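You operate a simulated robot arm through the tools that you are given. There is no shell and no other tool. Be economical: measure what you need, move in short steps, check, and stop when the job is done.

You are at the controls of a simulated robot arm. One attempt, no reset.

## Task
Take the brown elbow on the top of the long shelf and put it away on the top of the brown bench. Then take the yellow knob and leave it on the top of the low table. Then take the yellow cloth and leave it on the top of the narrow shelf. The order counts. Set down upright: yellow knob.

The check looks at the end state, three seconds after you hand in, the way a careful person would. Anything else that was tipped, shoved, dropped, spilled or broken makes it a failure. Flat cloth is picked up by pressing the open fingertips on it (5 to 10 N) and closing them slowly along it; thin cloth reads only 2 to 8 mm in the jaws.

## Robot
A 7-joint arm with a fingered hand on a trunk, on a base that drives. Base frame: it is fixed to the floor where the robot stands at the start and does not move with it; the origin is under the middle of the robot, x ahead of it, y to its left, z up; the surface under the hand at the start is at about z = 78. Lengths are in cm, angles in degrees, forces in N, time in s.
Its first joint turns from -149.0 to 149.0 degrees. Places, roughly: top of the brown bench [160, 210, 80]; top of the low table [-160, -360, 80]; top of the narrow shelf [250, 60, 80]; yellow cloth [125, 200, 75]; yellow knob [75, -125, 75]. Payload 3.5 kg.
Tool frame: the origin (TCP) lies between the finger pads and is the grasp point; the fingertips stand 3 cm ahead of it; z points along the fingers, y is the line along which they close. Largest opening 10.4 cm; the body of the gripper starts 3.5 cm behind the TCP. The gripper is a hand of 4 fingers: y runs from the thumb to the fingers, the wrist lies at [-1.5, -11, -18.6] in the tool frame, and closing takes about 1.5 s.
Orientation is told as [roll, pitch, yaw] about the base's x, y, z axes, in that order, counted from this pose: with the fingers straight down and the wrist toward the robot, the tool's x, y and z point along [0, 1, 0], [1, 0, 0] and [0, 0, -1] of the base frame.

## Interface
- The arm moves only by the tool apply_moves. Its argument "steps" is a list of rows, each a list of 3 entries, a list of its own where there are three numbers: the turn, a rotation vector about the tool's x, y, z in rad, then the shift along the tool's x, y, z in cm, then the finger opening in cm, from 0 to 10.4. In form: [[[ax, ay, az], [tx, ty, tz], claw], ...]. A call has 1 to 10 rows; each row shifts and turns the commanded pose from where the row before left it, along the tool's axes as they then stand. Each row takes 0.2 s and may step no farther than 5 cm and 8.6 degrees from the row before; otherwise, or with a gripper value out of range, the whole call is refused. A pose out of reach is approached as far as the arm can. The call stops where the force on the tool passes 40 N (or 10 N more than at its start, if that is more) or the arm is blocked; 0.2 s more then pass. The fingers move at their own pace (about 4.5 cm/s each) and stop on an object; they squeeze with about 26 N. The grip force told is the motor's: it shows also when the fingers shut on nothing. Time passes only in rows, and 0.2 s behind the last, so rows that do not move let the fingers close. It gives the time, the measured TCP pose, the force on the tool (base axes), the opening and the grip force at its end, in the units of the frame above (readings bear some noise), with the torque about the TCP (base axes, N m) and any sound that the robot's microphone picked up.
- Cameras (640 x 400 px; columns grow to the right, rows downward): "scene" is now at [4.61, 15.15, 135.63]; the picture's right is [-0.20, -0.98, 0.00], its down [-0.44, 0.09, -0.89] and it looks along [0.87, -0.18, -0.45] (base axes); focal length 251 px, centre (320, 200). "wrist" rides on the gripper at [6.1, -9.2, -13] in the tool frame; the picture's right is [-0.81, 0.28, -0.52], its down [-0.53, -0.71, 0.46] and it looks along [-0.24, 0.64, 0.72] (tool axes); focal length 275 px, centre (320, 200). There is no depth. A picture from a camera that has moved, and an enlarged one, comes with that camera's place and axes in the base frame and with its lens.
- get_image(camera): a new picture of that camera. It takes no simulated time.
- lift_body(by): slides the trunk up (or, below 0, down) by that many cm; the arm and the scene camera ride with it, the base frame stays. It gives what a move gives, with no picture.
- drive_base(legs): drives the robot by 1 to 6 legs, each [ahead, left, turn to the left] in cm, cm and degrees, along the robot's own axes; the way and the turn of a leg run together, so that a leg with both is an arc; at most 150 cm and 180 degrees a leg. The arm and the cameras ride along, it lands a little off, and it stops where it bumps. It gives what a move gives.
- grasp_type(shape): the hand has 4 fingers and takes this shape, open, in about a second: jaw (thumb against the fingers, like two jaws); tri (thumb and two fingers); tip (a fingertip pinch); poke (one finger out to press); point (the index stretched); flat (the hand flat); cup (the hand cupped); fist (a fist). The gripper value then closes the fingers along that shape, each until it touches; the sizes above hold for jaw. It gives what a move gives, with no picture.
- head_to(pan, tilt): turns the head with the scene camera to pan (to the left, within 155 degrees either way) and tilt (down, from -29 to 69), counted from straight ahead of the robot. It gives what a move gives.
- zoom(camera, box): a new picture of the part [left, top, right, bottom] of that camera's present view, enlarged. It takes no simulated time.
- job_done(): hands the job in; it is judged then, once.

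Work in short steps. Places have to be worked out from the pictures, the camera data and where the tool is seen: move nearer, look again, correct. Check each grasp and each placing, and mend what went wrong. You have 165 turns and 108 pictures in all, those below and enlarged ones among them. Open the gripper and draw the arm clear of the work before you hand the job in, unless the task says otherwise; then end with one line.

The tools are called after ">>>" by a JSON object that holds its "method" and its "body". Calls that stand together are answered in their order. apply_moves: Moves the arm, as the interface text tells. Its arguments: {"type":"object","properties":{"steps":{"type":"array","items":{"type":"array"}}},"required":["steps"]} The other tools are called the same way: lift_body (by) slides the trunk up or down; grasp_type (shape) gives the hand a shape; drive_base (legs) drives the base; head_to (pan, tilt) turns the head that bears the scene camera; get_image (camera) takes a picture; zoom (camera, box) takes an enlarged picture of a part of a camera's view; job_done () hands the job in.

At the start:

```text
time_s: 0.0
ee_pos: [61.72, 8.08, 108.68]
ee_rot: [-0.1, 0.0, 0.0]
force: [0.4, 0.0, 0.0]
wrist_torque: [-0.02, -0.01, 0.01]
width: 10.37
grip_force: 0.0
shape: jaw
trunk travel left (down, up): [-37.5, 33.5]
robot x, y, heading: [0.02, -0.0, 0.2]
head pan, tilt: [-11.6, 26.9]
```

scene: 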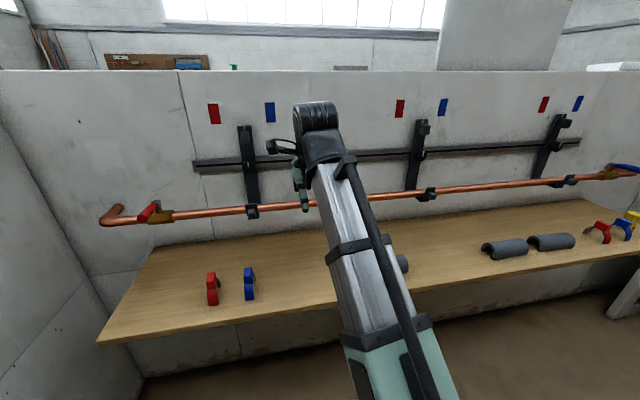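
wrist: 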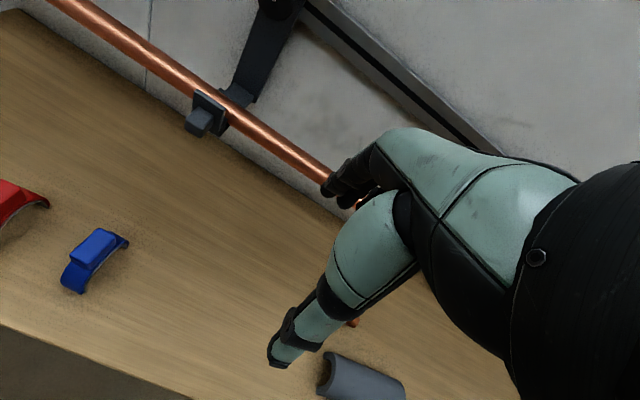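

The start view shows a wooden shelf ahead with a copper pipe and clips; the arm hides part of it. I look around with the head to find the elbow, the knob and the cloth.

>>> {"method": "head_to", "body": {"pan": -45, "tilt": 27}}

>>> {"method": "get_image", "body": {"camera": "scene"}}

>>> {"method": "head_to", "body": {"pan": 50, "tilt": 20}}

>>> {"method": "get_image", "body": {"camera": "scene"}}

>>> {"method": "head_to", "body": {"pan": -110, "tilt": 20}}

>>> {"method": "get_image", "body": {"camera": "scene"}}

```text
time_s: 1.0
ee_pos: [61.62, 8.18, 108.67]
ee_rot: [0.0, 0.0, 0.0]
force: [-0.2, -0.5, 0.0]
wrist_torque: [-0.01, -0.01, -0.01]
width: 10.37
grip_force: 0.0
shape: jaw
trunk travel left (down, up): [-37.5, 33.5]
robot x, y, heading: [0.3, 0.32, 0.2]
head pan, tilt: [-45.0, 27.0]
```

```text
105 pictures are left
camera scene: at [2.12, 10.53, 135.62], right [-0.71, -0.71, 0.0], down [-0.32, 0.32, -0.89], along [0.63, -0.63, -0.45], focal length 251 px, centre (320, 200)
```

scene: 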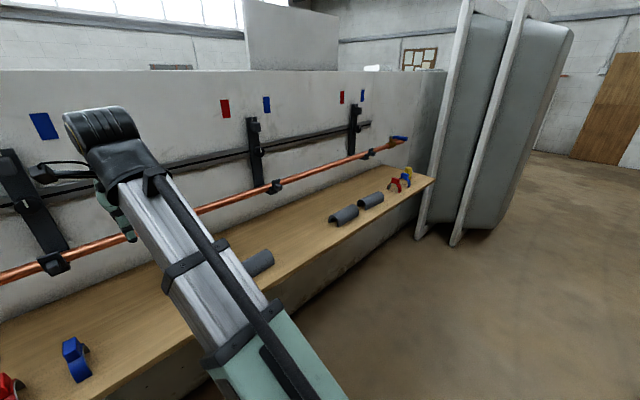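

```text
time_s: 2.7
ee_pos: [61.61, 8.05, 108.69]
ee_rot: [0.0, 0.0, 0.0]
force: [0.1, -0.2, -0.4]
wrist_torque: [-0.01, 0.02, 0.0]
width: 10.37
grip_force: 0.0
shape: jaw
trunk travel left (down, up): [-37.5, 33.5]
robot x, y, heading: [-0.28, -0.37, -0.1]
head pan, tilt: [50.0, 20.0]
```

```text
104 pictures are left
camera scene: at [1.64, 24.12, 136.75], right [0.77, -0.64, 0.0], down [-0.22, -0.26, -0.94], along [0.6, 0.72, -0.34], focal length 251 px, centre (320, 200)
```

scene: 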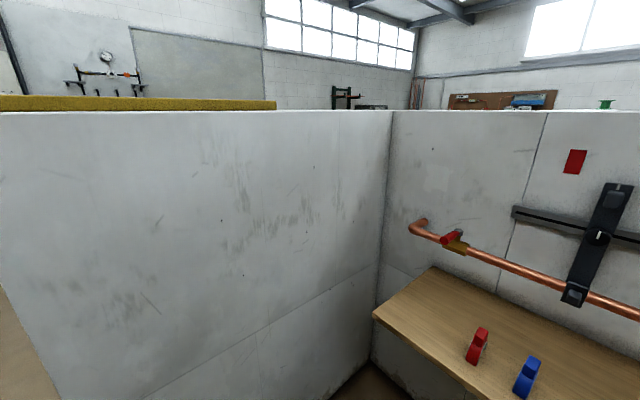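

```text
time_s: 5.2
ee_pos: [61.63, 8.12, 108.68]
ee_rot: [0.0, 0.1, 0.0]
force: [-0.7, 0.9, -0.2]
wrist_torque: [0.04, 0.0, -0.02]
width: 10.39
grip_force: 0.1
shape: jaw
trunk travel left (down, up): [-37.5, 33.5]
robot x, y, heading: [0.18, 0.13, -0.0]
head pan, tilt: [-110.0, 20.0]
```

```text
103 pictures are left
camera scene: at [-7.54, 8.24, 136.75], right [-0.94, 0.34, 0.0], down [0.12, 0.32, -0.94], along [-0.32, -0.88, -0.34], focal length 251 px, centre (320, 200)
```

scene: 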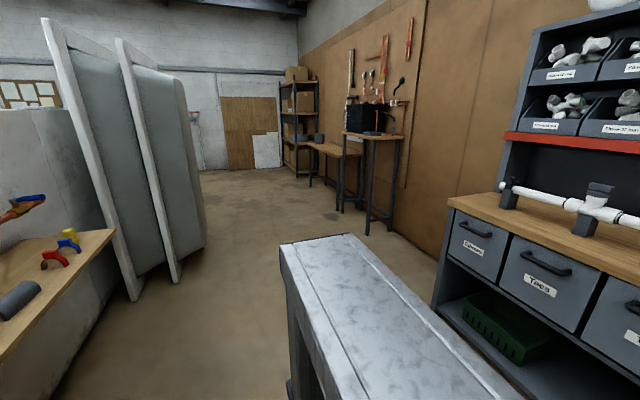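

I need the elbow's place: something copper shows under the hand in the wrist view. I look at more of the room and at the wrist camera.

>>> {"method": "zoom", "body": {"camera": "wrist", "box": [240, 240, 440, 400]}}

>>> {"method": "head_to", "body": {"pan": 150, "tilt": 20}}

>>> {"method": "get_image", "body": {"camera": "scene"}}

>>> {"method": "head_to", "body": {"pan": 95, "tilt": 15}}

>>> {"method": "get_image", "body": {"camera": "scene"}}

```text
2.50 times, centred on (340, 320) of wrist
camera zoom: at [52.52, 14.24, 121.79], right [0.28, -0.81, 0.52], down [-0.71, -0.53, -0.46], along [0.64, -0.24, -0.72], focal length 688 px, centre (270, -100)
```

zoom: 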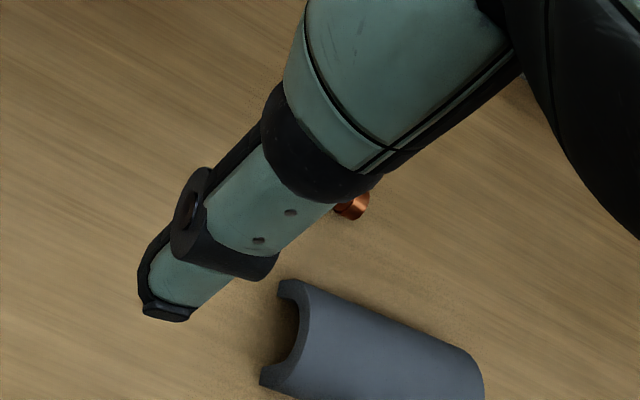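

```text
time_s: 8.8
ee_pos: [61.61, 8.1, 108.82]
ee_rot: [0.0, 0.0, 0.0]
force: [0.2, -0.3, 0.4]
wrist_torque: [0.03, -0.01, -0.04]
width: 10.41
grip_force: 0.1
shape: jaw
trunk travel left (down, up): [-37.5, 33.5]
robot x, y, heading: [0.13, -0.32, 0.1]
head pan, tilt: [150.0, 20.0]
```

```text
101 pictures are left
camera scene: at [-12.42, 21.65, 136.75], right [0.5, 0.87, 0.0], down [0.3, -0.17, -0.94], along [-0.81, 0.47, -0.34], focal length 251 px, centre (320, 200)
```

scene: 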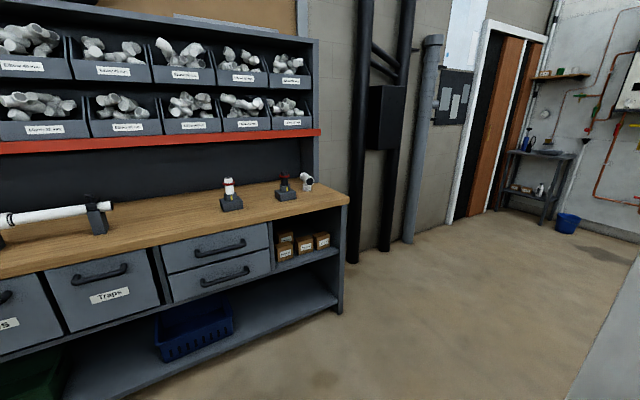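

```text
time_s: 10.0
ee_pos: [61.6, 8.15, 108.8]
ee_rot: [0.0, -0.1, 0.0]
force: [0.3, 0.1, -0.3]
wrist_torque: [-0.01, 0.02, 0.02]
width: 10.36
grip_force: 0.1
shape: jaw
trunk travel left (down, up): [-37.5, 33.5]
robot x, y, heading: [0.02, 0.19, -0.1]
head pan, tilt: [95.0, 15.0]
```

```text
100 pictures are left
camera scene: at [-5.17, 26.3, 137.56], right [1.0, 0.09, 0.0], down [0.02, -0.26, -0.97], along [-0.08, 0.96, -0.26], focal length 251 px, centre (320, 200)
```

scene: 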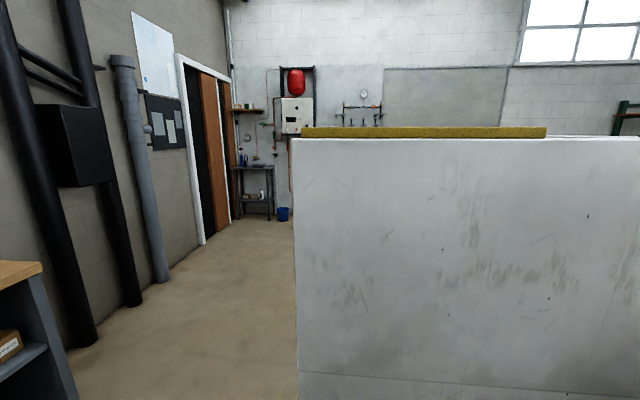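

The elbow is mostly hidden behind the hand, around (71, -15). I move the hand left by 20 cm and look again.

>>> {"method": "apply_moves", "body": {"steps": [[[0, 0, 0], [5, 0, 0], 10.4], [[0, 0, 0], [5, 0, 0], 10.4], [[0, 0, 0], [5, 0, 0], 10.4], [[0, 0, 0], [5, 0, 0], 10.4]]}}

>>> {"method": "head_to", "body": {"pan": -15, "tilt": 40}}

>>> {"method": "get_image", "body": {"camera": "scene"}}

>>> {"method": "get_image", "body": {"camera": "wrist"}}

```text
time_s: 11.0
ee_pos: [62.06, 27.96, 108.71]
ee_rot: [0.0, 0.0, -0.1]
force: [0.4, 0.8, -0.6]
wrist_torque: [-0.01, -0.03, -0.03]
width: 10.39
grip_force: 0.1
shape: jaw
trunk travel left (down, up): [-37.5, 33.5]
robot x, y, heading: [0.18, -0.13, -0.1]
head pan, tilt: [95.0, 15.0]
```

```text
time_s: 12.9
ee_pos: [62.02, 28.07, 108.72]
ee_rot: [0.0, 0.0, 0.0]
force: [-0.5, -0.3, -0.7]
wrist_torque: [0.0, -0.01, 0.0]
width: 10.36
grip_force: 0.1
shape: jaw
trunk travel left (down, up): [-37.5, 33.5]
robot x, y, heading: [0.11, -0.33, 0.1]
head pan, tilt: [-15.0, 40.0]
```

```text
99 pictures are left
camera scene: at [3.86, 14.8, 133.61], right [-0.26, -0.97, 0.0], down [-0.62, 0.17, -0.77], along [0.74, -0.2, -0.64], focal length 251 px, centre (320, 200)
```

scene: 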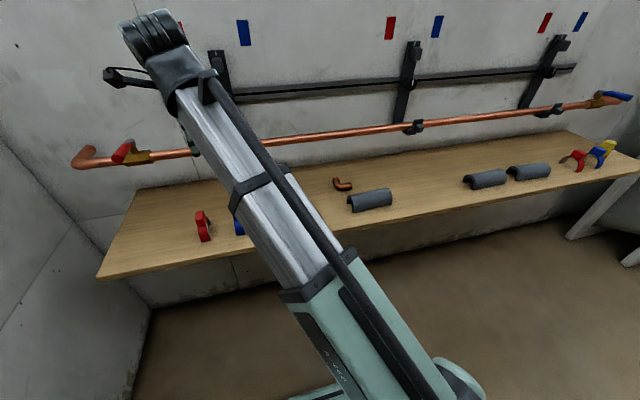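

```text
98 pictures are left
camera wrist: at [52.9, 34.19, 121.77], right [0.28, -0.81, 0.52], down [-0.71, -0.53, -0.46], along [0.64, -0.24, -0.72], focal length 275 px, centre (320, 200)
```

wrist: 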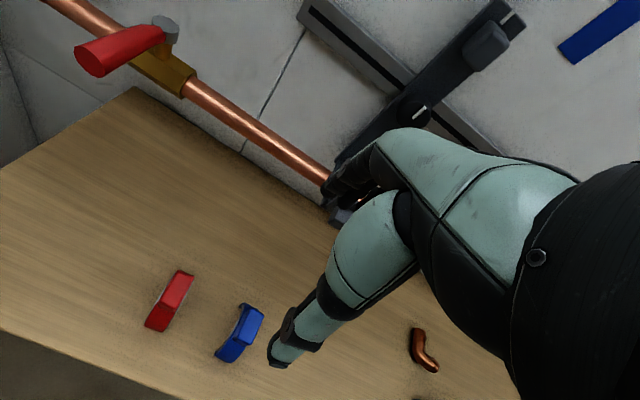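

Both views put the elbow near (73, -12). I zoom in for its orientation.

>>> {"method": "zoom", "body": {"camera": "scene", "box": [300, 160, 400, 222]}}

>>> {"method": "zoom", "body": {"camera": "wrist", "box": [376, 310, 476, 372]}}

```text
6.40 times, centred on (350, 191) of scene
camera zoom: at [3.86, 14.8, 133.61], right [-0.26, -0.97, 0.0], down [-0.62, 0.17, -0.77], along [0.74, -0.2, -0.64], focal length 1604 px, centre (128, 258)
```

zoom: 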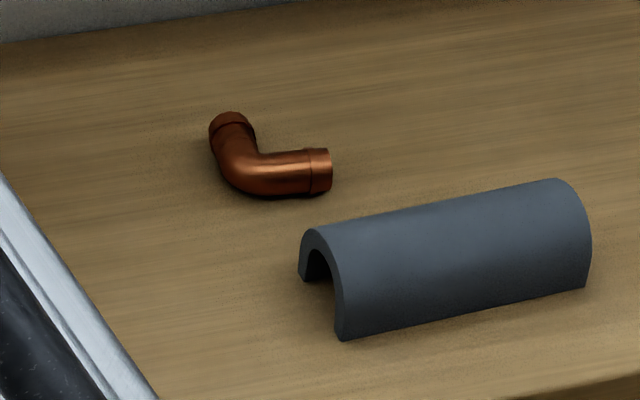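

```text
6.40 times, centred on (426, 341) of wrist
camera zoom: at [52.9, 34.19, 121.77], right [0.28, -0.81, 0.52], down [-0.71, -0.53, -0.46], along [0.64, -0.24, -0.72], focal length 1762 px, centre (-358, -702)
```

zoom: 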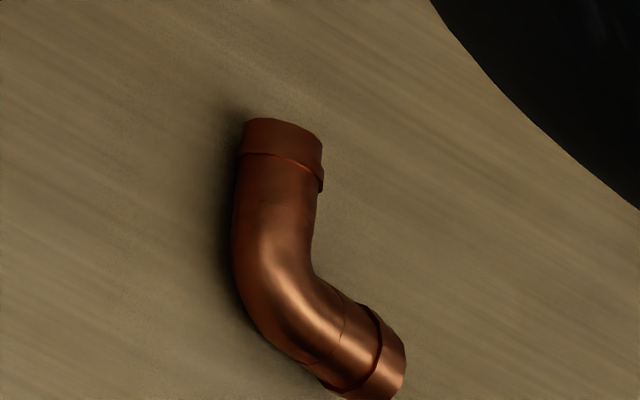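

Elbow: bend near (72,-10.5), one leg toward +x (end 76,-11), one toward -y (end 71.4,-14.7), about 2.3 cm thick. The pipe hangs at about x≈79, z≈96, so I want to see the hand's bulk before going in; zoom onto the hand.

>>> {"method": "head_to", "body": {"pan": 12, "tilt": 25}}

>>> {"method": "get_image", "body": {"camera": "scene"}}

>>> {"method": "apply_moves", "body": {"steps": [[[0, 0, -0.14], [-4, 0, 0], 6], [[0, 0, -0.14], [-4, 0, 0], 6], [[0, 0, -0.14], [-4, 0, 0], 6], [[0, 0, -0.14], [-4, 0, 0], 6], [[0, 0, -0.14], [-4, 0, 0], 6], [[0, 0, -0.08], [-4, 0, 0], 6]]}}

>>> {"method": "get_image", "body": {"camera": "scene"}}

>>> {"method": "get_image", "body": {"camera": "wrist"}}

```text
time_s: 13.8
ee_pos: [62.11, 28.12, 108.77]
ee_rot: [-0.1, 0.0, 0.0]
force: [-0.2, 0.5, 0.1]
wrist_torque: [-0.01, 0.0, -0.02]
width: 10.36
grip_force: 0.1
shape: jaw
trunk travel left (down, up): [-37.5, 33.5]
robot x, y, heading: [-0.09, 0.01, 0.2]
head pan, tilt: [12.0, 25.0]
```

```text
95 pictures are left
camera scene: at [4.66, 18.91, 135.93], right [0.21, -0.98, 0.0], down [-0.41, -0.09, -0.91], along [0.89, 0.19, -0.42], focal length 251 px, centre (320, 200)
```

scene: 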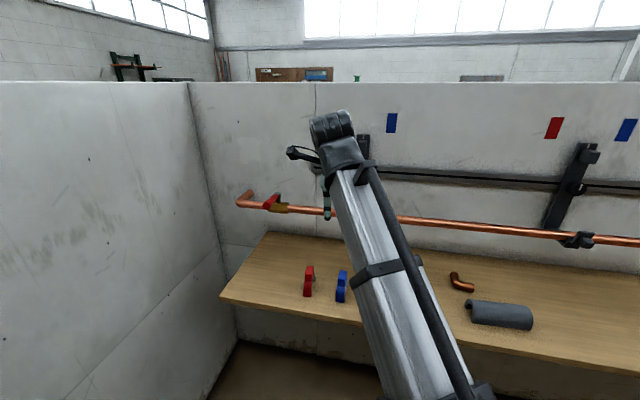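

```text
time_s: 15.2
ee_pos: [69.92, 6.08, 108.97]
ee_rot: [0.1, 0.0, 44.9]
force: [-0.3, -0.1, -0.1]
wrist_torque: [-0.02, 0.01, -0.01]
width: 6.04
grip_force: 0.2
shape: jaw
trunk travel left (down, up): [-37.5, 33.5]
robot x, y, heading: [-0.13, 0.21, 0.1]
head pan, tilt: [12.0, 25.0]
```

```text
94 pictures are left
camera scene: at [4.66, 18.92, 135.94], right [0.21, -0.98, 0.0], down [-0.41, -0.09, -0.91], along [0.89, 0.19, -0.42], focal length 251 px, centre (320, 200)
```

scene: 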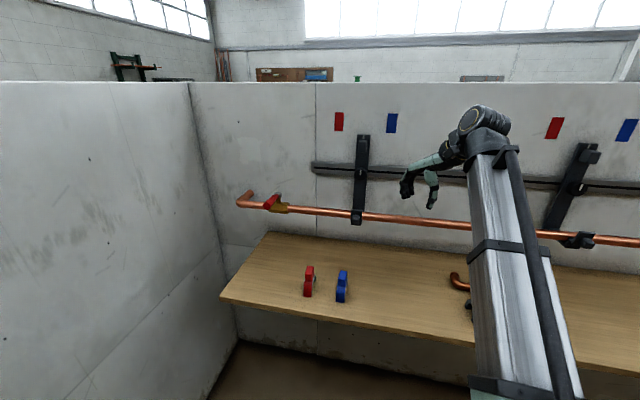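

```text
93 pictures are left
camera wrist: at [59.22, 4.0, 122.03], right [0.77, -0.38, 0.52], down [-0.13, -0.88, -0.46], along [0.63, 0.28, -0.72], focal length 275 px, centre (320, 200)
```

wrist: 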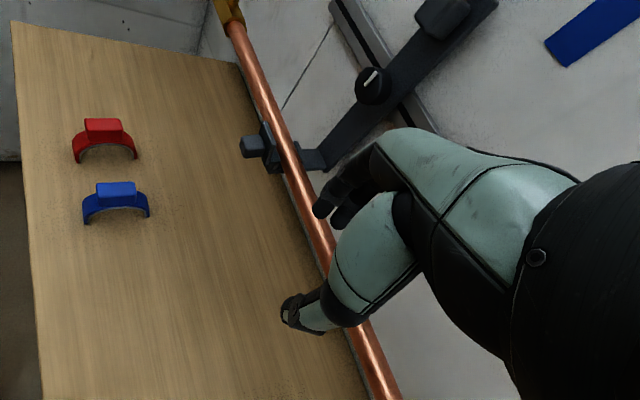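

The hand is now seen from the side (yaw +45, since tool z points down). Zoom on it to learn its shape.

>>> {"method": "zoom", "body": {"camera": "scene", "box": [375, 90, 535, 230]}}

```text
2.86 times, centred on (455, 160) of scene
camera zoom: at [4.66, 18.92, 135.94], right [0.21, -0.98, 0.0], down [-0.41, -0.09, -0.91], along [0.89, 0.19, -0.42], focal length 716 px, centre (-66, 314)
```

zoom: 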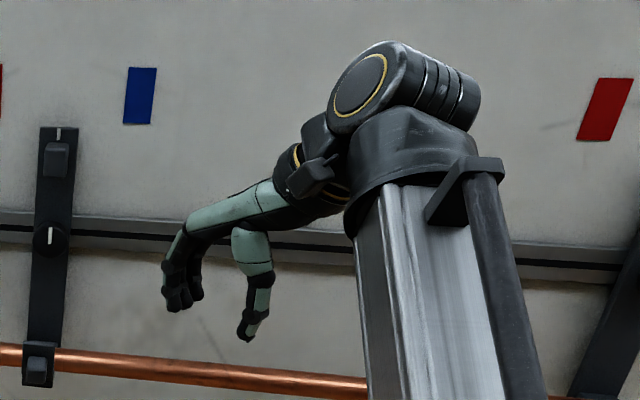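

The hand is a hook: palm back sloping ~30°, fingers hanging ~9 cm. I will grasp the elbow across its bend (yaw -45: thumb at the outer corner, fingers in the concavity), leaning a bit back to stay clear of the pipe. First turn in place.

>>> {"method": "apply_moves", "body": {"steps": [[[0, 0, 0.149], [0, 0, 0], 8], [[0, 0, 0.149], [0, 0, 0], 8], [[0, 0, 0.149], [0, 0, 0], 8], [[0, 0, 0.149], [0, 0, 0], 8], [[0, 0, 0.149], [0, 0, 0], 8], [[0, 0, 0.149], [0, 0, 0], 8], [[0, 0, 0.149], [0, 0, 0], 8], [[0, 0, 0.149], [0, 0, 0], 8], [[0, 0, 0.149], [0, 0, 0], 8], [[0, 0, 0.149], [0, 0, 0], 8]]}}

>>> {"method": "apply_moves", "body": {"steps": [[[0, 0, 0.08], [0, 0, 0], 8], [[-0.13, 0, 0], [0, 0, 0], 8], [[-0.13, 0, 0], [0, 0, 0], 8]]}}

```text
time_s: 17.4
ee_pos: [69.72, 6.13, 108.76]
ee_rot: [0.1, 0.0, -40.9]
force: [0.6, -0.5, -0.4]
wrist_torque: [-0.01, 0.01, 0.0]
width: 7.96
grip_force: 0.0
shape: jaw
trunk travel left (down, up): [-37.5, 33.5]
robot x, y, heading: [0.07, 0.16, 0.1]
head pan, tilt: [12.0, 25.0]
```

```text
time_s: 18.2
ee_pos: [69.68, 6.08, 108.83]
ee_rot: [-0.1, -14.9, -45.2]
force: [-0.4, 0.4, 0.4]
wrist_torque: [0.02, -0.02, 0.01]
width: 7.95
grip_force: 0.1
shape: jaw
trunk travel left (down, up): [-37.5, 33.5]
robot x, y, heading: [0.02, 0.47, 0.2]
head pan, tilt: [12.0, 25.0]
```

Orientation right. Now to a hover about 12 cm short of the elbow along the tool axis, then look.

>>> {"method": "apply_moves", "body": {"steps": [[[0, 0, 0], [-2.12, 1.5, 3.56], 8], [[0, 0, 0], [-2.12, 1.5, 3.56], 8], [[0, 0, 0], [-2.12, 1.5, 3.56], 8], [[0, 0, 0], [-2.12, 1.5, 3.56], 8], [[0, 0, 0], [-2.12, 1.5, 3.56], 8]]}}

>>> {"method": "get_image", "body": {"camera": "wrist"}}

>>> {"method": "head_to", "body": {"pan": -20, "tilt": 38}}

>>> {"method": "get_image", "body": {"camera": "scene"}}

```text
time_s: 19.4
ee_pos: [70.53, -9.76, 93.2]
ee_rot: [0.0, -14.9, -45.4]
force: [0.1, 0.6, 1.0]
wrist_torque: [0.0, -0.02, 0.01]
width: 7.98
grip_force: 0.1
shape: jaw
trunk travel left (down, up): [-37.5, 33.5]
robot x, y, heading: [-0.33, -0.15, -0.1]
head pan, tilt: [12.0, 25.0]
```

```text
91 pictures are left
camera wrist: at [66.29, 3.26, 103.42], right [-0.48, -0.66, 0.57], down [-0.78, 0.03, -0.62], along [0.4, -0.75, -0.53], focal length 275 px, centre (320, 200)
```

wrist: 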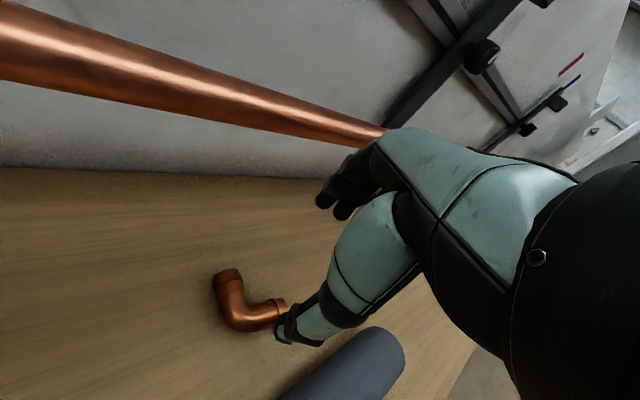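

```text
time_s: 20.4
ee_pos: [70.55, -9.74, 93.11]
ee_rot: [0.0, -14.9, -45.3]
force: [0.3, 0.2, 0.3]
wrist_torque: [0.01, -0.01, -0.02]
width: 7.97
grip_force: 0.0
shape: jaw
trunk travel left (down, up): [-37.5, 33.5]
robot x, y, heading: [0.09, -0.08, 0.1]
head pan, tilt: [-20.0, 38.0]
```

```text
90 pictures are left
camera scene: at [3.76, 14.05, 133.91], right [-0.34, -0.94, 0.0], down [-0.58, 0.21, -0.79], along [0.74, -0.27, -0.62], focal length 251 px, centre (320, 200)
```

scene: 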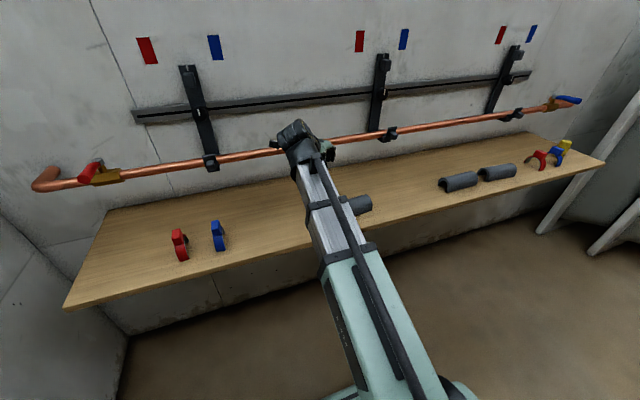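

Elbow re-measured: bend (71.8,-10.2), ends (75.5,-11),(71,-14.3); the finger positions in the picture match the model. I open wider and descend along the tool axis.

>>> {"method": "apply_moves", "body": {"steps": [[[0, 0, 0], [0, -0.1, 3.0], 9.5], [[0, 0, 0], [0, -0.2, 3.0], 9.5], [[0, 0, 0], [0, -0.1, 2.5], 9.5], [[0, 0, 0], [0, 0, 1.8], 9.5]]}}

>>> {"method": "get_image", "body": {"camera": "wrist"}}

```text
time_s: 21.4
ee_pos: [71.87, -11.35, 83.4]
ee_rot: [0.0, -14.8, -45.3]
force: [-0.5, 1.1, -0.1]
wrist_torque: [0.0, -0.01, 0.02]
width: 9.47
grip_force: 0.2
shape: jaw
trunk travel left (down, up): [-37.5, 33.5]
robot x, y, heading: [-0.05, 0.35, -0.0]
head pan, tilt: [-20.0, 38.0]
```

```text
89 pictures are left
camera wrist: at [67.64, 1.65, 93.65], right [-0.48, -0.66, 0.57], down [-0.78, 0.03, -0.62], along [0.4, -0.75, -0.53], focal length 275 px, centre (320, 200)
```

wrist: 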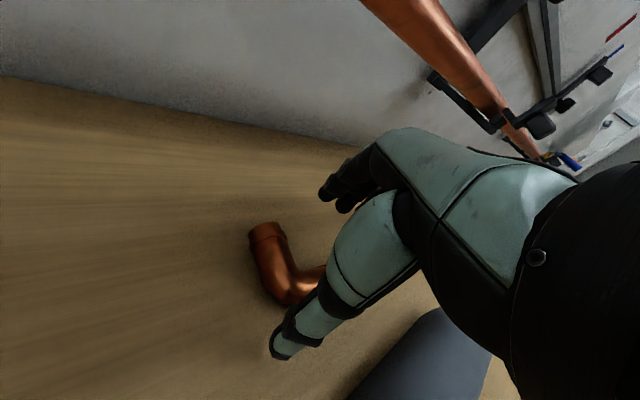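

Thumb stands outside the bend, fingers beyond the ends. I lower a bit more while closing.

>>> {"method": "apply_moves", "body": {"steps": [[[0, 0, 0], [0, 0, 0.7], 8], [[0, 0, 0], [0, 0.1, 0.7], 6], [[0, 0, 0], [0, 0, 0.3], 0], [[0, 0, 0], [0, 0, 0], 0], [[0, 0, 0], [0, 0, 0], 0], [[0, 0, 0], [0, 0, 0], 0], [[0, 0, 0], [0, 0, 0], 0]]}}

>>> {"method": "get_image", "body": {"camera": "wrist"}}

```text
time_s: 23.0
ee_pos: [72.09, -11.64, 81.94]
ee_rot: [0.2, -15.0, -45.2]
force: [-7.7, 6.4, 30.5]
wrist_torque: [1.02, 0.91, 0.09]
width: 2.71
grip_force: 26.3
shape: jaw
trunk travel left (down, up): [-37.5, 33.5]
robot x, y, heading: [0.03, -0.11, -0.1]
head pan, tilt: [-20.0, 38.0]
```

```text
88 pictures are left
camera wrist: at [67.78, 1.43, 92.19], right [-0.48, -0.66, 0.57], down [-0.78, 0.03, -0.63], along [0.4, -0.75, -0.53], focal length 275 px, centre (320, 200)
```

wrist: 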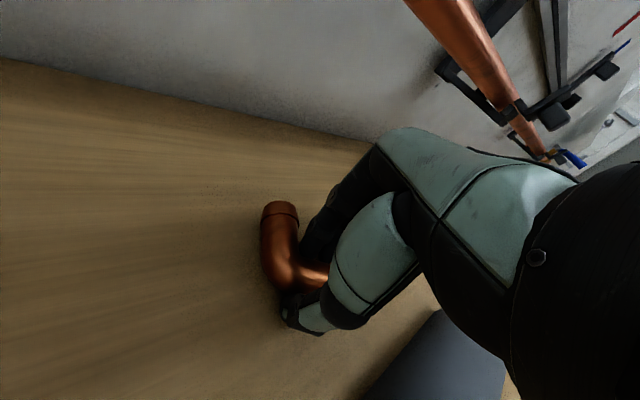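

Gripped (2.7 cm, 26 N). Withdraw along the tool axis.

>>> {"method": "apply_moves", "body": {"steps": [[[0, 0, 0], [0, 0, -2], 0], [[0, 0, 0], [0, 0, -4], 0], [[0, 0, 0], [0, -0.5, -4], 0], [[0, 0, 0], [0, -2, -4], 0], [[0, 0, 0], [0, -2, -4], 0], [[0, 0, 0], [0, -2, -4], 0]]}}

>>> {"method": "get_image", "body": {"camera": "wrist"}}

```text
time_s: 24.4
ee_pos: [63.86, -3.32, 101.36]
ee_rot: [0.0, -15.0, -45.4]
force: [0.0, 0.1, -0.3]
wrist_torque: [0.02, 0.02, 0.04]
width: 2.61
grip_force: 26.2
shape: jaw
trunk travel left (down, up): [-37.5, 33.5]
robot x, y, heading: [-0.15, -0.13, 0.1]
head pan, tilt: [-20.0, 38.0]
```

```text
87 pictures are left
camera wrist: at [59.71, 9.69, 111.63], right [-0.48, -0.66, 0.57], down [-0.78, 0.03, -0.62], along [0.4, -0.75, -0.53], focal length 275 px, centre (320, 200)
```

wrist: 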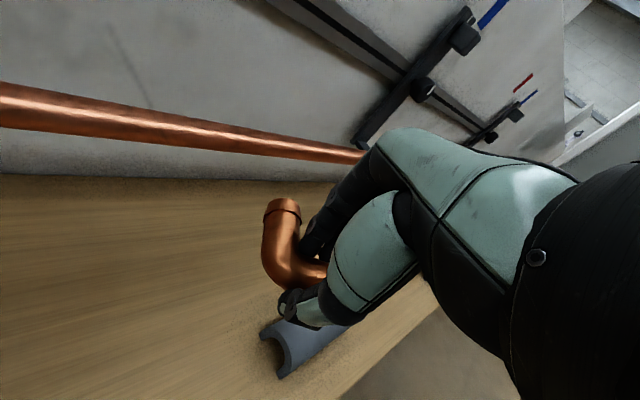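

The elbow is held. I raise the trunk for carrying height and to see over the partition, then look around to plan the drive.

>>> {"method": "lift_body", "body": {"by": 33}}

>>> {"method": "head_to", "body": {"pan": 50, "tilt": 30}}

>>> {"method": "get_image", "body": {"camera": "scene"}}

>>> {"method": "head_to", "body": {"pan": 110, "tilt": 40}}

>>> {"method": "get_image", "body": {"camera": "scene"}}

>>> {"method": "head_to", "body": {"pan": -140, "tilt": 45}}

>>> {"method": "get_image", "body": {"camera": "scene"}}

```text
time_s: 27.6
ee_pos: [63.97, -3.49, 134.41]
ee_rot: [0.0, -14.9, -45.3]
force: [-0.6, 0.1, -0.5]
wrist_torque: [0.01, 0.02, 0.01]
width: 2.6
grip_force: 25.9
shape: jaw
trunk travel left (down, up): [-70.5, 0.5]
robot x, y, heading: [-0.36, 0.09, -0.2]
head pan, tilt: [-20.0, 38.0]
```

```text
time_s: 29.1
ee_pos: [63.98, -3.4, 134.43]
ee_rot: [0.1, -14.9, -45.2]
force: [-0.6, -0.9, -0.2]
wrist_torque: [0.01, -0.03, 0.0]
width: 2.63
grip_force: 26.3
shape: jaw
trunk travel left (down, up): [-70.5, 0.5]
robot x, y, heading: [-0.14, -0.39, 0.1]
head pan, tilt: [50.0, 30.0]
```

```text
86 pictures are left
camera scene: at [1.47, 23.92, 168.14], right [0.77, -0.64, 0.0], down [-0.32, -0.38, -0.87], along [0.56, 0.66, -0.5], focal length 251 px, centre (320, 200)
```

scene: 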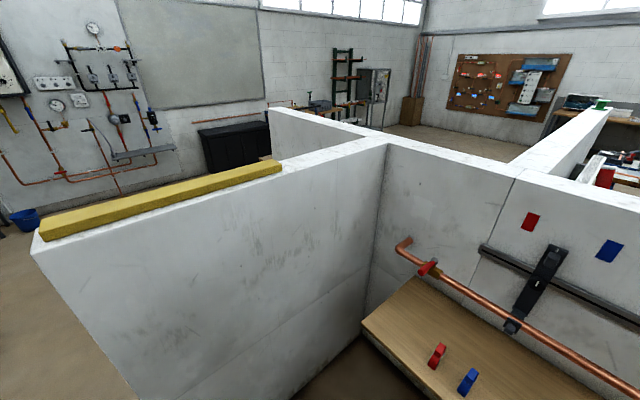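

```text
time_s: 30.4
ee_pos: [63.89, -3.31, 134.36]
ee_rot: [0.0, -14.9, -45.3]
force: [-0.4, 0.6, 0.0]
wrist_torque: [0.01, -0.04, 0.0]
width: 2.63
grip_force: 26.2
shape: jaw
trunk travel left (down, up): [-70.5, 0.5]
robot x, y, heading: [-0.39, 0.01, -0.0]
head pan, tilt: [110.0, 40.0]
```

```text
85 pictures are left
camera scene: at [-7.25, 24.99, 166.61], right [0.94, 0.34, 0.0], down [0.22, -0.6, -0.77], along [-0.26, 0.72, -0.64], focal length 251 px, centre (320, 200)
```

scene: 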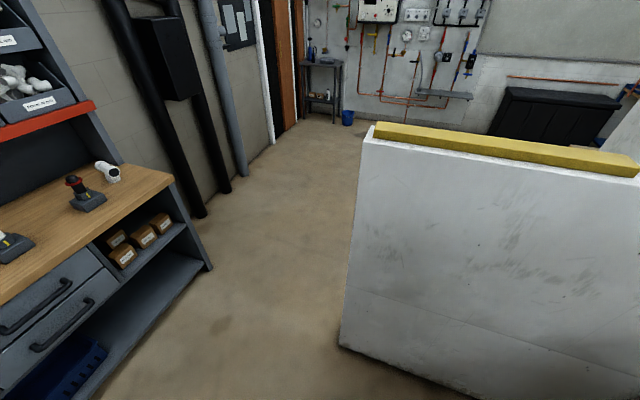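

```text
time_s: 33.9
ee_pos: [63.91, -3.29, 134.37]
ee_rot: [0.0, -15.0, -45.4]
force: [0.4, -0.5, -0.5]
wrist_torque: [0.0, -0.02, 0.01]
width: 2.59
grip_force: 25.6
shape: jaw
trunk travel left (down, up): [-70.5, 0.5]
robot x, y, heading: [0.1, 0.27, 0.2]
head pan, tilt: [-140.0, 45.0]
```

```text
84 pictures are left
camera scene: at [-10.58, 11.77, 165.88], right [-0.64, 0.77, 0.0], down [0.54, 0.45, -0.71], along [-0.54, -0.45, -0.71], focal length 251 px, centre (320, 200)
```

scene: 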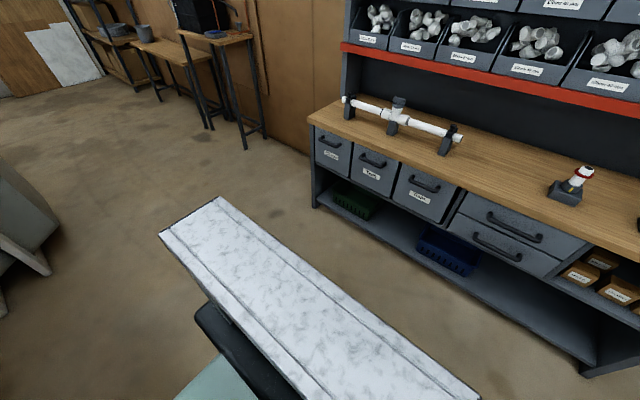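

The way to the left aisle looks wide (wall end at (-16,85), workbench front at x≈-120), but a white table stands close behind me. I look at it and the robot's footprint more steeply.

>>> {"method": "head_to", "body": {"pan": 155, "tilt": 65}}

>>> {"method": "get_image", "body": {"camera": "scene"}}

>>> {"method": "head_to", "body": {"pan": -120, "tilt": 65}}

>>> {"method": "get_image", "body": {"camera": "scene"}}

```text
time_s: 37.9
ee_pos: [63.95, -3.34, 134.23]
ee_rot: [0.0, -14.9, -45.3]
force: [0.1, -0.3, 0.2]
wrist_torque: [0.0, -0.01, -0.04]
width: 2.6
grip_force: 25.9
shape: jaw
trunk travel left (down, up): [-70.5, 0.5]
robot x, y, heading: [-0.14, 0.18, 0.0]
head pan, tilt: [154.7, 65.0]
```

```text
83 pictures are left
camera scene: at [-9.84, 19.59, 163.38], right [0.43, 0.9, 0.0], down [0.82, -0.39, -0.42], along [-0.38, 0.18, -0.91], focal length 251 px, centre (320, 200)
```

scene: 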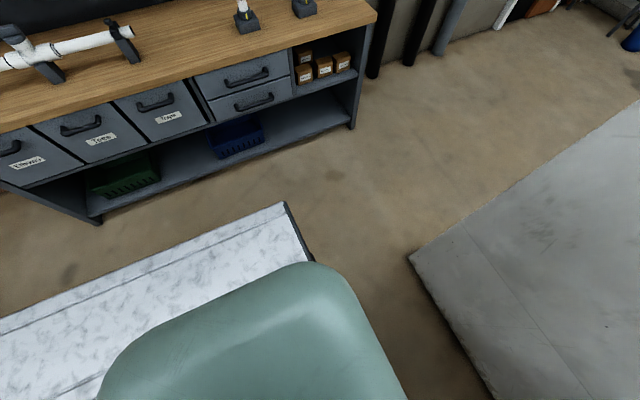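

```text
time_s: 41.7
ee_pos: [63.86, -3.28, 134.41]
ee_rot: [0.1, -14.9, -45.3]
force: [-0.5, 0.2, -1.0]
wrist_torque: [-0.03, -0.01, -0.04]
width: 2.59
grip_force: 26.1
shape: jaw
trunk travel left (down, up): [-70.5, 0.5]
robot x, y, heading: [0.17, 0.05, 0.1]
head pan, tilt: [-120.0, 65.0]
```

```text
82 pictures are left
camera scene: at [-7.38, 11.74, 163.38], right [-0.87, 0.5, 0.0], down [0.45, 0.79, -0.42], along [-0.21, -0.37, -0.91], focal length 251 px, centre (320, 200)
```

scene: 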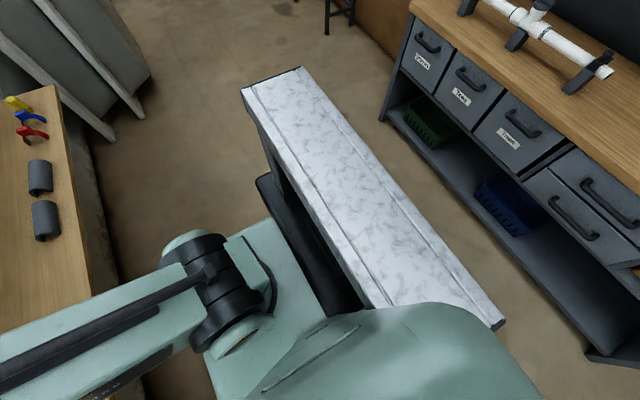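

The gap between table end and wall looks tight; I need the base's size. I look straight down at the left and right sides.

>>> {"method": "head_to", "body": {"pan": 90, "tilt": 69}}

>>> {"method": "get_image", "body": {"camera": "scene"}}

>>> {"method": "head_to", "body": {"pan": -75, "tilt": 69}}

>>> {"method": "get_image", "body": {"camera": "scene"}}

```text
time_s: 44.7
ee_pos: [64.05, -3.31, 134.33]
ee_rot: [0.0, -14.9, -45.3]
force: [0.4, -0.5, -0.5]
wrist_torque: [0.01, 0.02, -0.02]
width: 2.59
grip_force: 26.5
shape: jaw
trunk travel left (down, up): [-70.5, 0.5]
robot x, y, heading: [-0.24, -0.16, -0.2]
head pan, tilt: [90.0, 68.8]
```

```text
81 pictures are left
camera scene: at [-4.35, 22.59, 162.99], right [1.0, 0.0, 0.0], down [0.0, -0.93, -0.36], along [0.0, 0.36, -0.93], focal length 251 px, centre (320, 200)
```

scene: 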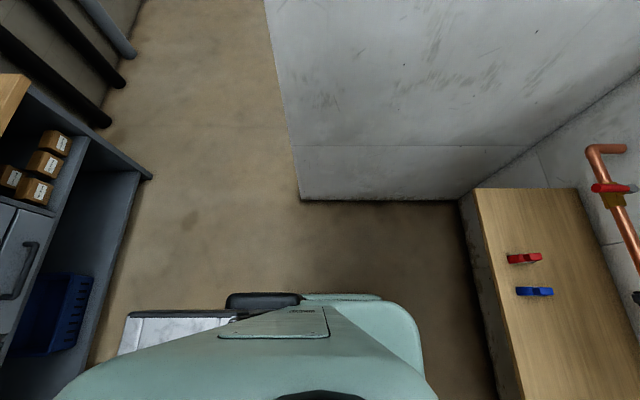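

```text
time_s: 47.2
ee_pos: [64.01, -3.29, 134.32]
ee_rot: [0.1, -14.9, -45.4]
force: [0.2, 0.2, -0.5]
wrist_torque: [0.01, 0.0, 0.0]
width: 2.6
grip_force: 26.0
shape: jaw
trunk travel left (down, up): [-70.5, 0.5]
robot x, y, heading: [0.24, -0.04, 0.2]
head pan, tilt: [-75.0, 68.8]
```

```text
80 pictures are left
camera scene: at [-2.9, 11.59, 162.99], right [-0.97, -0.26, 0.0], down [-0.24, 0.9, -0.36], along [0.09, -0.35, -0.93], focal length 251 px, centre (320, 200)
```

scene: 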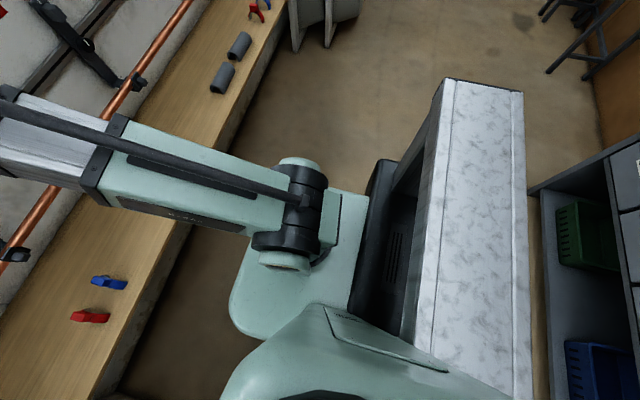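

Layout: white table top spans x≈-28..-58, y≈-82..20; wall at y≈85 ends at x≈-18; base about ±25 wide. Plan: slide left ~52, back ~65, then left. The hand must pass over the wall top (z≈141), so I raise the arm first.

>>> {"method": "apply_moves", "body": {"steps": [[[0, 0, 0], [0, 1.04, -3.86], 0], [[0, 0, 0], [0, 1.04, -3.86], 0], [[0, 0, 0], [0, 1.04, -3.86], 0], [[0, 0, 0], [0, 1.04, -3.86], 0], [[0, 0, 0], [0, 1.04, -3.86], 0], [[0, 0, 0], [0, 1.04, -3.86], 0]]}}

>>> {"method": "drive_base", "body": {"legs": [[0, 25, 0]]}}

>>> {"method": "head_to", "body": {"pan": 120, "tilt": 60}}

>>> {"method": "get_image", "body": {"camera": "scene"}}

```text
time_s: 48.6
ee_pos: [64.12, -3.12, 158.61]
ee_rot: [0.0, -14.9, -45.3]
force: [0.3, -0.5, -0.7]
wrist_torque: [0.02, 0.0, 0.03]
width: 2.6
grip_force: 25.9
shape: jaw
trunk travel left (down, up): [-70.5, 0.5]
robot x, y, heading: [-0.15, -0.54, 0.2]
head pan, tilt: [-75.0, 68.8]
```

```text
time_s: 50.4
ee_pos: [64.05, 21.67, 158.56]
ee_rot: [-0.1, -14.9, -45.1]
force: [-0.4, -0.3, -1.0]
wrist_torque: [-0.03, -0.02, 0.0]
width: 2.59
grip_force: 26.0
shape: jaw
trunk travel left (down, up): [-70.5, 0.5]
robot x, y, heading: [0.16, 24.22, 0.2]
head pan, tilt: [-75.0, 68.8]
```

```text
time_s: 53.3
ee_pos: [64.07, 21.56, 158.41]
ee_rot: [0.1, -15.0, -45.1]
force: [0.1, -1.0, -0.2]
wrist_torque: [0.01, -0.02, -0.01]
width: 2.58
grip_force: 26.0
shape: jaw
trunk travel left (down, up): [-70.5, 0.5]
robot x, y, heading: [0.22, 24.24, 0.1]
head pan, tilt: [120.0, 60.0]
```

```text
79 pictures are left
camera scene: at [-7.8, 47.13, 163.93], right [0.86, 0.5, 0.0], down [0.44, -0.75, -0.5], along [-0.25, 0.43, -0.87], focal length 251 px, centre (320, 200)
```

scene: 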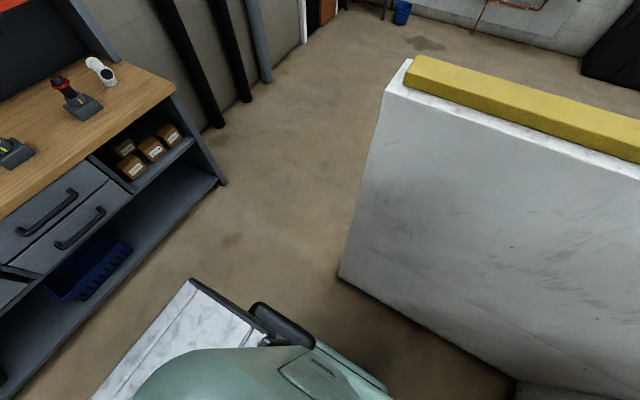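

The white table's corner now reads about y=42, i.e. it moved with me — either it belongs to the robot or I dragged it. I check with the same view as at the start.

>>> {"method": "head_to", "body": {"pan": -110, "tilt": 45}}

>>> {"method": "get_image", "body": {"camera": "scene"}}

```text
time_s: 56.6
ee_pos: [64.21, 21.42, 158.5]
ee_rot: [0.0, -14.9, -45.1]
force: [-0.3, 0.3, -0.1]
wrist_torque: [0.0, -0.03, -0.03]
width: 2.57
grip_force: 26.0
shape: jaw
trunk travel left (down, up): [-70.5, 0.5]
robot x, y, heading: [0.06, 24.36, 0.3]
head pan, tilt: [-110.0, 45.0]
```

```text
78 pictures are left
camera scene: at [-7.2, 33.71, 165.88], right [-0.94, 0.34, 0.0], down [0.24, 0.67, -0.71], along [-0.24, -0.67, -0.71], focal length 251 px, centre (320, 200)
```

scene: 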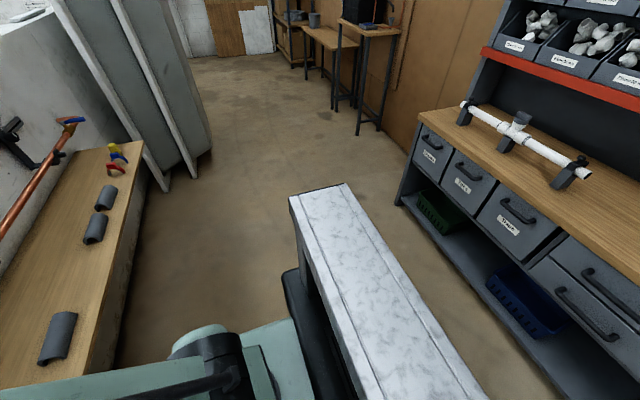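

It appears to move with me. Test: drive 6 cm ahead, away from it, and take the same view; if it is separate, a gap will open.

>>> {"method": "drive_base", "body": {"legs": [[6, 0, 0]]}}

>>> {"method": "get_image", "body": {"camera": "scene"}}

```text
time_s: 57.5
ee_pos: [69.97, 21.67, 158.35]
ee_rot: [-0.1, -14.9, -44.9]
force: [0.5, -0.4, -0.7]
wrist_torque: [0.04, 0.03, 0.01]
width: 2.61
grip_force: 25.4
shape: jaw
trunk travel left (down, up): [-70.5, 0.5]
robot x, y, heading: [6.01, 23.97, 0.6]
head pan, tilt: [-110.0, 45.0]
```

```text
77 pictures are left
camera scene: at [-1.27, 33.72, 165.89], right [-0.94, 0.34, 0.0], down [0.24, 0.67, -0.71], along [-0.24, -0.67, -0.71], focal length 251 px, centre (320, 200)
```

scene: 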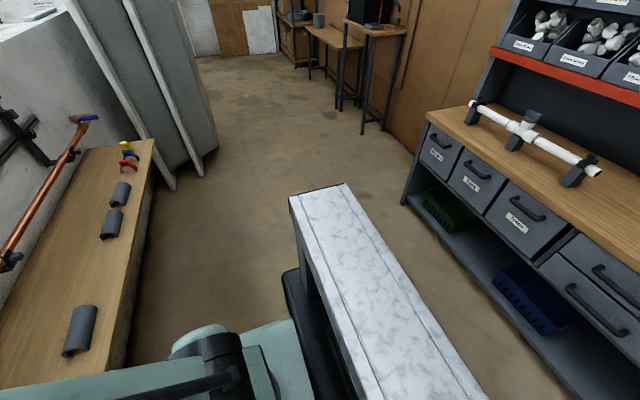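

It is part of the robot (a rear deck, reaching back to about -58 and to the right). So the passage between workbench front (x≈-122) and wall end (x≈-18) must be threaded at x≈-54. Back up first and check.

>>> {"method": "drive_base", "body": {"legs": [[-59, 0, 0]]}}

>>> {"method": "head_to", "body": {"pan": 105, "tilt": 55}}

>>> {"method": "get_image", "body": {"camera": "scene"}}

>>> {"method": "head_to", "body": {"pan": 155, "tilt": 60}}

>>> {"method": "get_image", "body": {"camera": "scene"}}

```text
time_s: 60.9
ee_pos: [11.72, 21.31, 158.49]
ee_rot: [0.0, -14.8, -44.9]
force: [0.1, -0.2, -0.6]
wrist_torque: [0.0, 0.02, 0.0]
width: 2.61
grip_force: 25.7
shape: jaw
trunk travel left (down, up): [-70.5, 0.5]
robot x, y, heading: [-52.5, 23.85, 0.4]
head pan, tilt: [-110.0, 45.0]
```

```text
time_s: 64.0
ee_pos: [11.9, 21.38, 158.53]
ee_rot: [0.1, -14.9, -44.9]
force: [0.1, -0.1, 0.3]
wrist_torque: [-0.01, -0.07, 0.01]
width: 2.59
grip_force: 26.1
shape: jaw
trunk travel left (down, up): [-70.5, 0.5]
robot x, y, heading: [-52.19, 23.78, 0.3]
head pan, tilt: [105.0, 55.0]
```

```text
76 pictures are left
camera scene: at [-58.63, 47.93, 164.54], right [0.96, 0.27, 0.0], down [0.22, -0.79, -0.57], along [-0.15, 0.55, -0.82], focal length 251 px, centre (320, 200)
```

scene: 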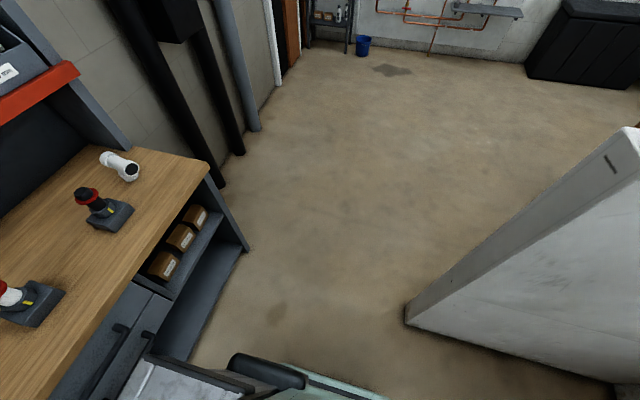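

```text
time_s: 65.1
ee_pos: [11.8, 21.38, 158.54]
ee_rot: [0.0, -14.9, -44.8]
force: [-0.3, 0.2, -0.2]
wrist_torque: [0.06, -0.01, 0.0]
width: 2.58
grip_force: 26.0
shape: jaw
trunk travel left (down, up): [-70.5, 0.5]
robot x, y, heading: [-52.32, 23.86, 0.2]
head pan, tilt: [154.7, 60.0]
```

```text
75 pictures are left
camera scene: at [-62.76, 43.79, 163.93], right [0.42, 0.91, 0.0], down [0.79, -0.36, -0.5], along [-0.45, 0.21, -0.87], focal length 251 px, centre (320, 200)
```

scene: 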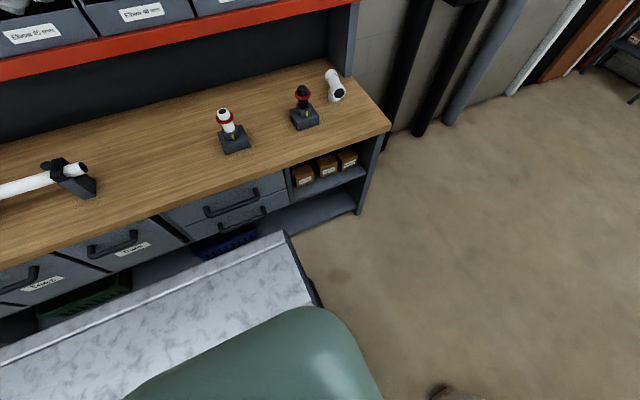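

Clear on both sides. Drive left 130 cm past the wall end.

>>> {"method": "drive_base", "body": {"legs": [[0, 130, 0]]}}

>>> {"method": "head_to", "body": {"pan": 20, "tilt": 25}}

>>> {"method": "get_image", "body": {"camera": "scene"}}

```text
time_s: 71.7
ee_pos: [12.7, 149.36, 158.6]
ee_rot: [-0.1, -14.9, -46.4]
force: [0.0, 0.0, -0.1]
wrist_torque: [0.0, 0.0, 0.01]
width: 2.59
grip_force: 25.9
shape: jaw
trunk travel left (down, up): [-70.5, 0.5]
robot x, y, heading: [-51.23, 153.55, -1.3]
head pan, tilt: [154.7, 60.0]
```

```text
time_s: 73.8
ee_pos: [12.59, 149.34, 158.46]
ee_rot: [-0.1, -14.9, -46.5]
force: [0.5, 0.2, -0.6]
wrist_torque: [0.04, -0.02, -0.02]
width: 2.58
grip_force: 25.8
shape: jaw
trunk travel left (down, up): [-70.5, 0.5]
robot x, y, heading: [-51.4, 153.92, -1.3]
head pan, tilt: [20.0, 25.0]
```

```text
74 pictures are left
camera scene: at [-46.68, 173.83, 168.94], right [0.32, -0.95, 0.0], down [-0.4, -0.14, -0.91], along [0.86, 0.29, -0.42], focal length 251 px, centre (320, 200)
```

scene: 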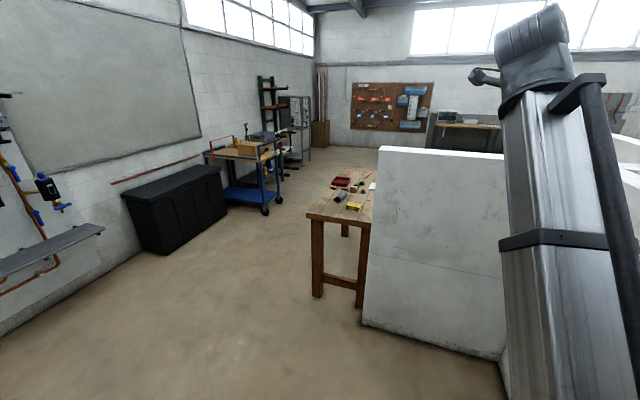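

The brown bench with a yellow cloth stands behind the wall end. Zoom for placement.

>>> {"method": "zoom", "body": {"camera": "scene", "box": [290, 150, 400, 240]}}

```text
4.44 times, centred on (345, 195) of scene
camera zoom: at [-46.68, 173.83, 168.94], right [0.32, -0.95, 0.0], down [-0.4, -0.14, -0.91], along [0.86, 0.29, -0.42], focal length 1114 px, centre (209, 222)
```

zoom: 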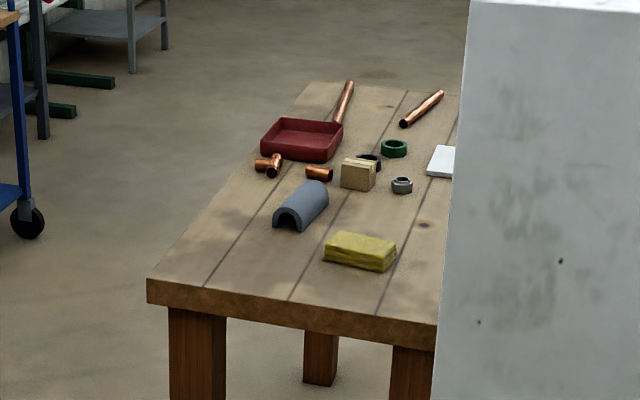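

Bench: front edge x≈110, y≈185–238, cloth near (131,205), free spot near (122,226). I drive to about (45,226).

>>> {"method": "drive_base", "body": {"legs": [[95, 74, 1.3]]}}

>>> {"method": "head_to", "body": {"pan": 8, "tilt": 40}}

>>> {"method": "get_image", "body": {"camera": "scene"}}

>>> {"method": "get_image", "body": {"camera": "wrist"}}

```text
time_s: 79.8
ee_pos: [106.77, 224.22, 158.3]
ee_rot: [0.0, -14.9, -44.7]
force: [1.2, -0.1, -0.1]
wrist_torque: [0.04, 0.0, 0.01]
width: 2.56
grip_force: 25.9
shape: jaw
trunk travel left (down, up): [-70.5, 0.5]
robot x, y, heading: [42.64, 226.44, 0.7]
head pan, tilt: [20.0, 25.0]
```

```text
time_s: 80.6
ee_pos: [106.6, 224.21, 158.49]
ee_rot: [0.0, -14.8, -44.6]
force: [0.3, 0.5, -0.5]
wrist_torque: [0.02, 0.0, 0.02]
width: 2.6
grip_force: 25.9
shape: jaw
trunk travel left (down, up): [-70.5, 0.5]
robot x, y, heading: [42.1, 226.74, 0.5]
head pan, tilt: [8.0, 40.0]
```

```text
72 pictures are left
camera scene: at [46.47, 244.88, 166.61], right [0.15, -0.99, 0.0], down [-0.64, -0.1, -0.77], along [0.76, 0.11, -0.64], focal length 251 px, centre (320, 200)
```

scene: 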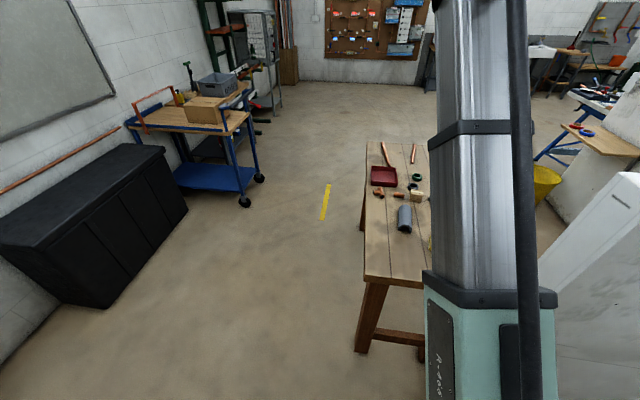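

```text
71 pictures are left
camera wrist: at [102.34, 237.09, 168.71], right [-0.48, -0.67, 0.57], down [-0.78, 0.02, -0.62], along [0.4, -0.74, -0.53], focal length 275 px, centre (320, 200)
```

wrist: 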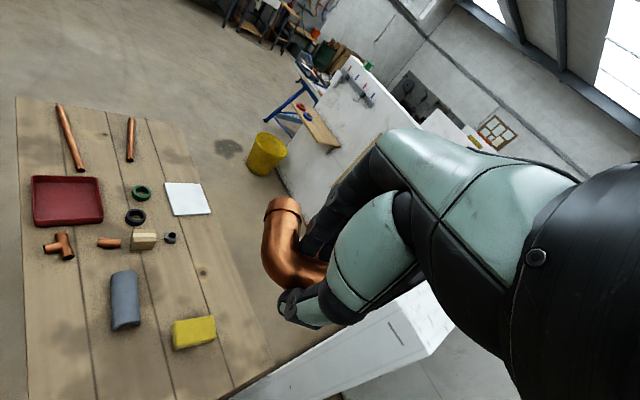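

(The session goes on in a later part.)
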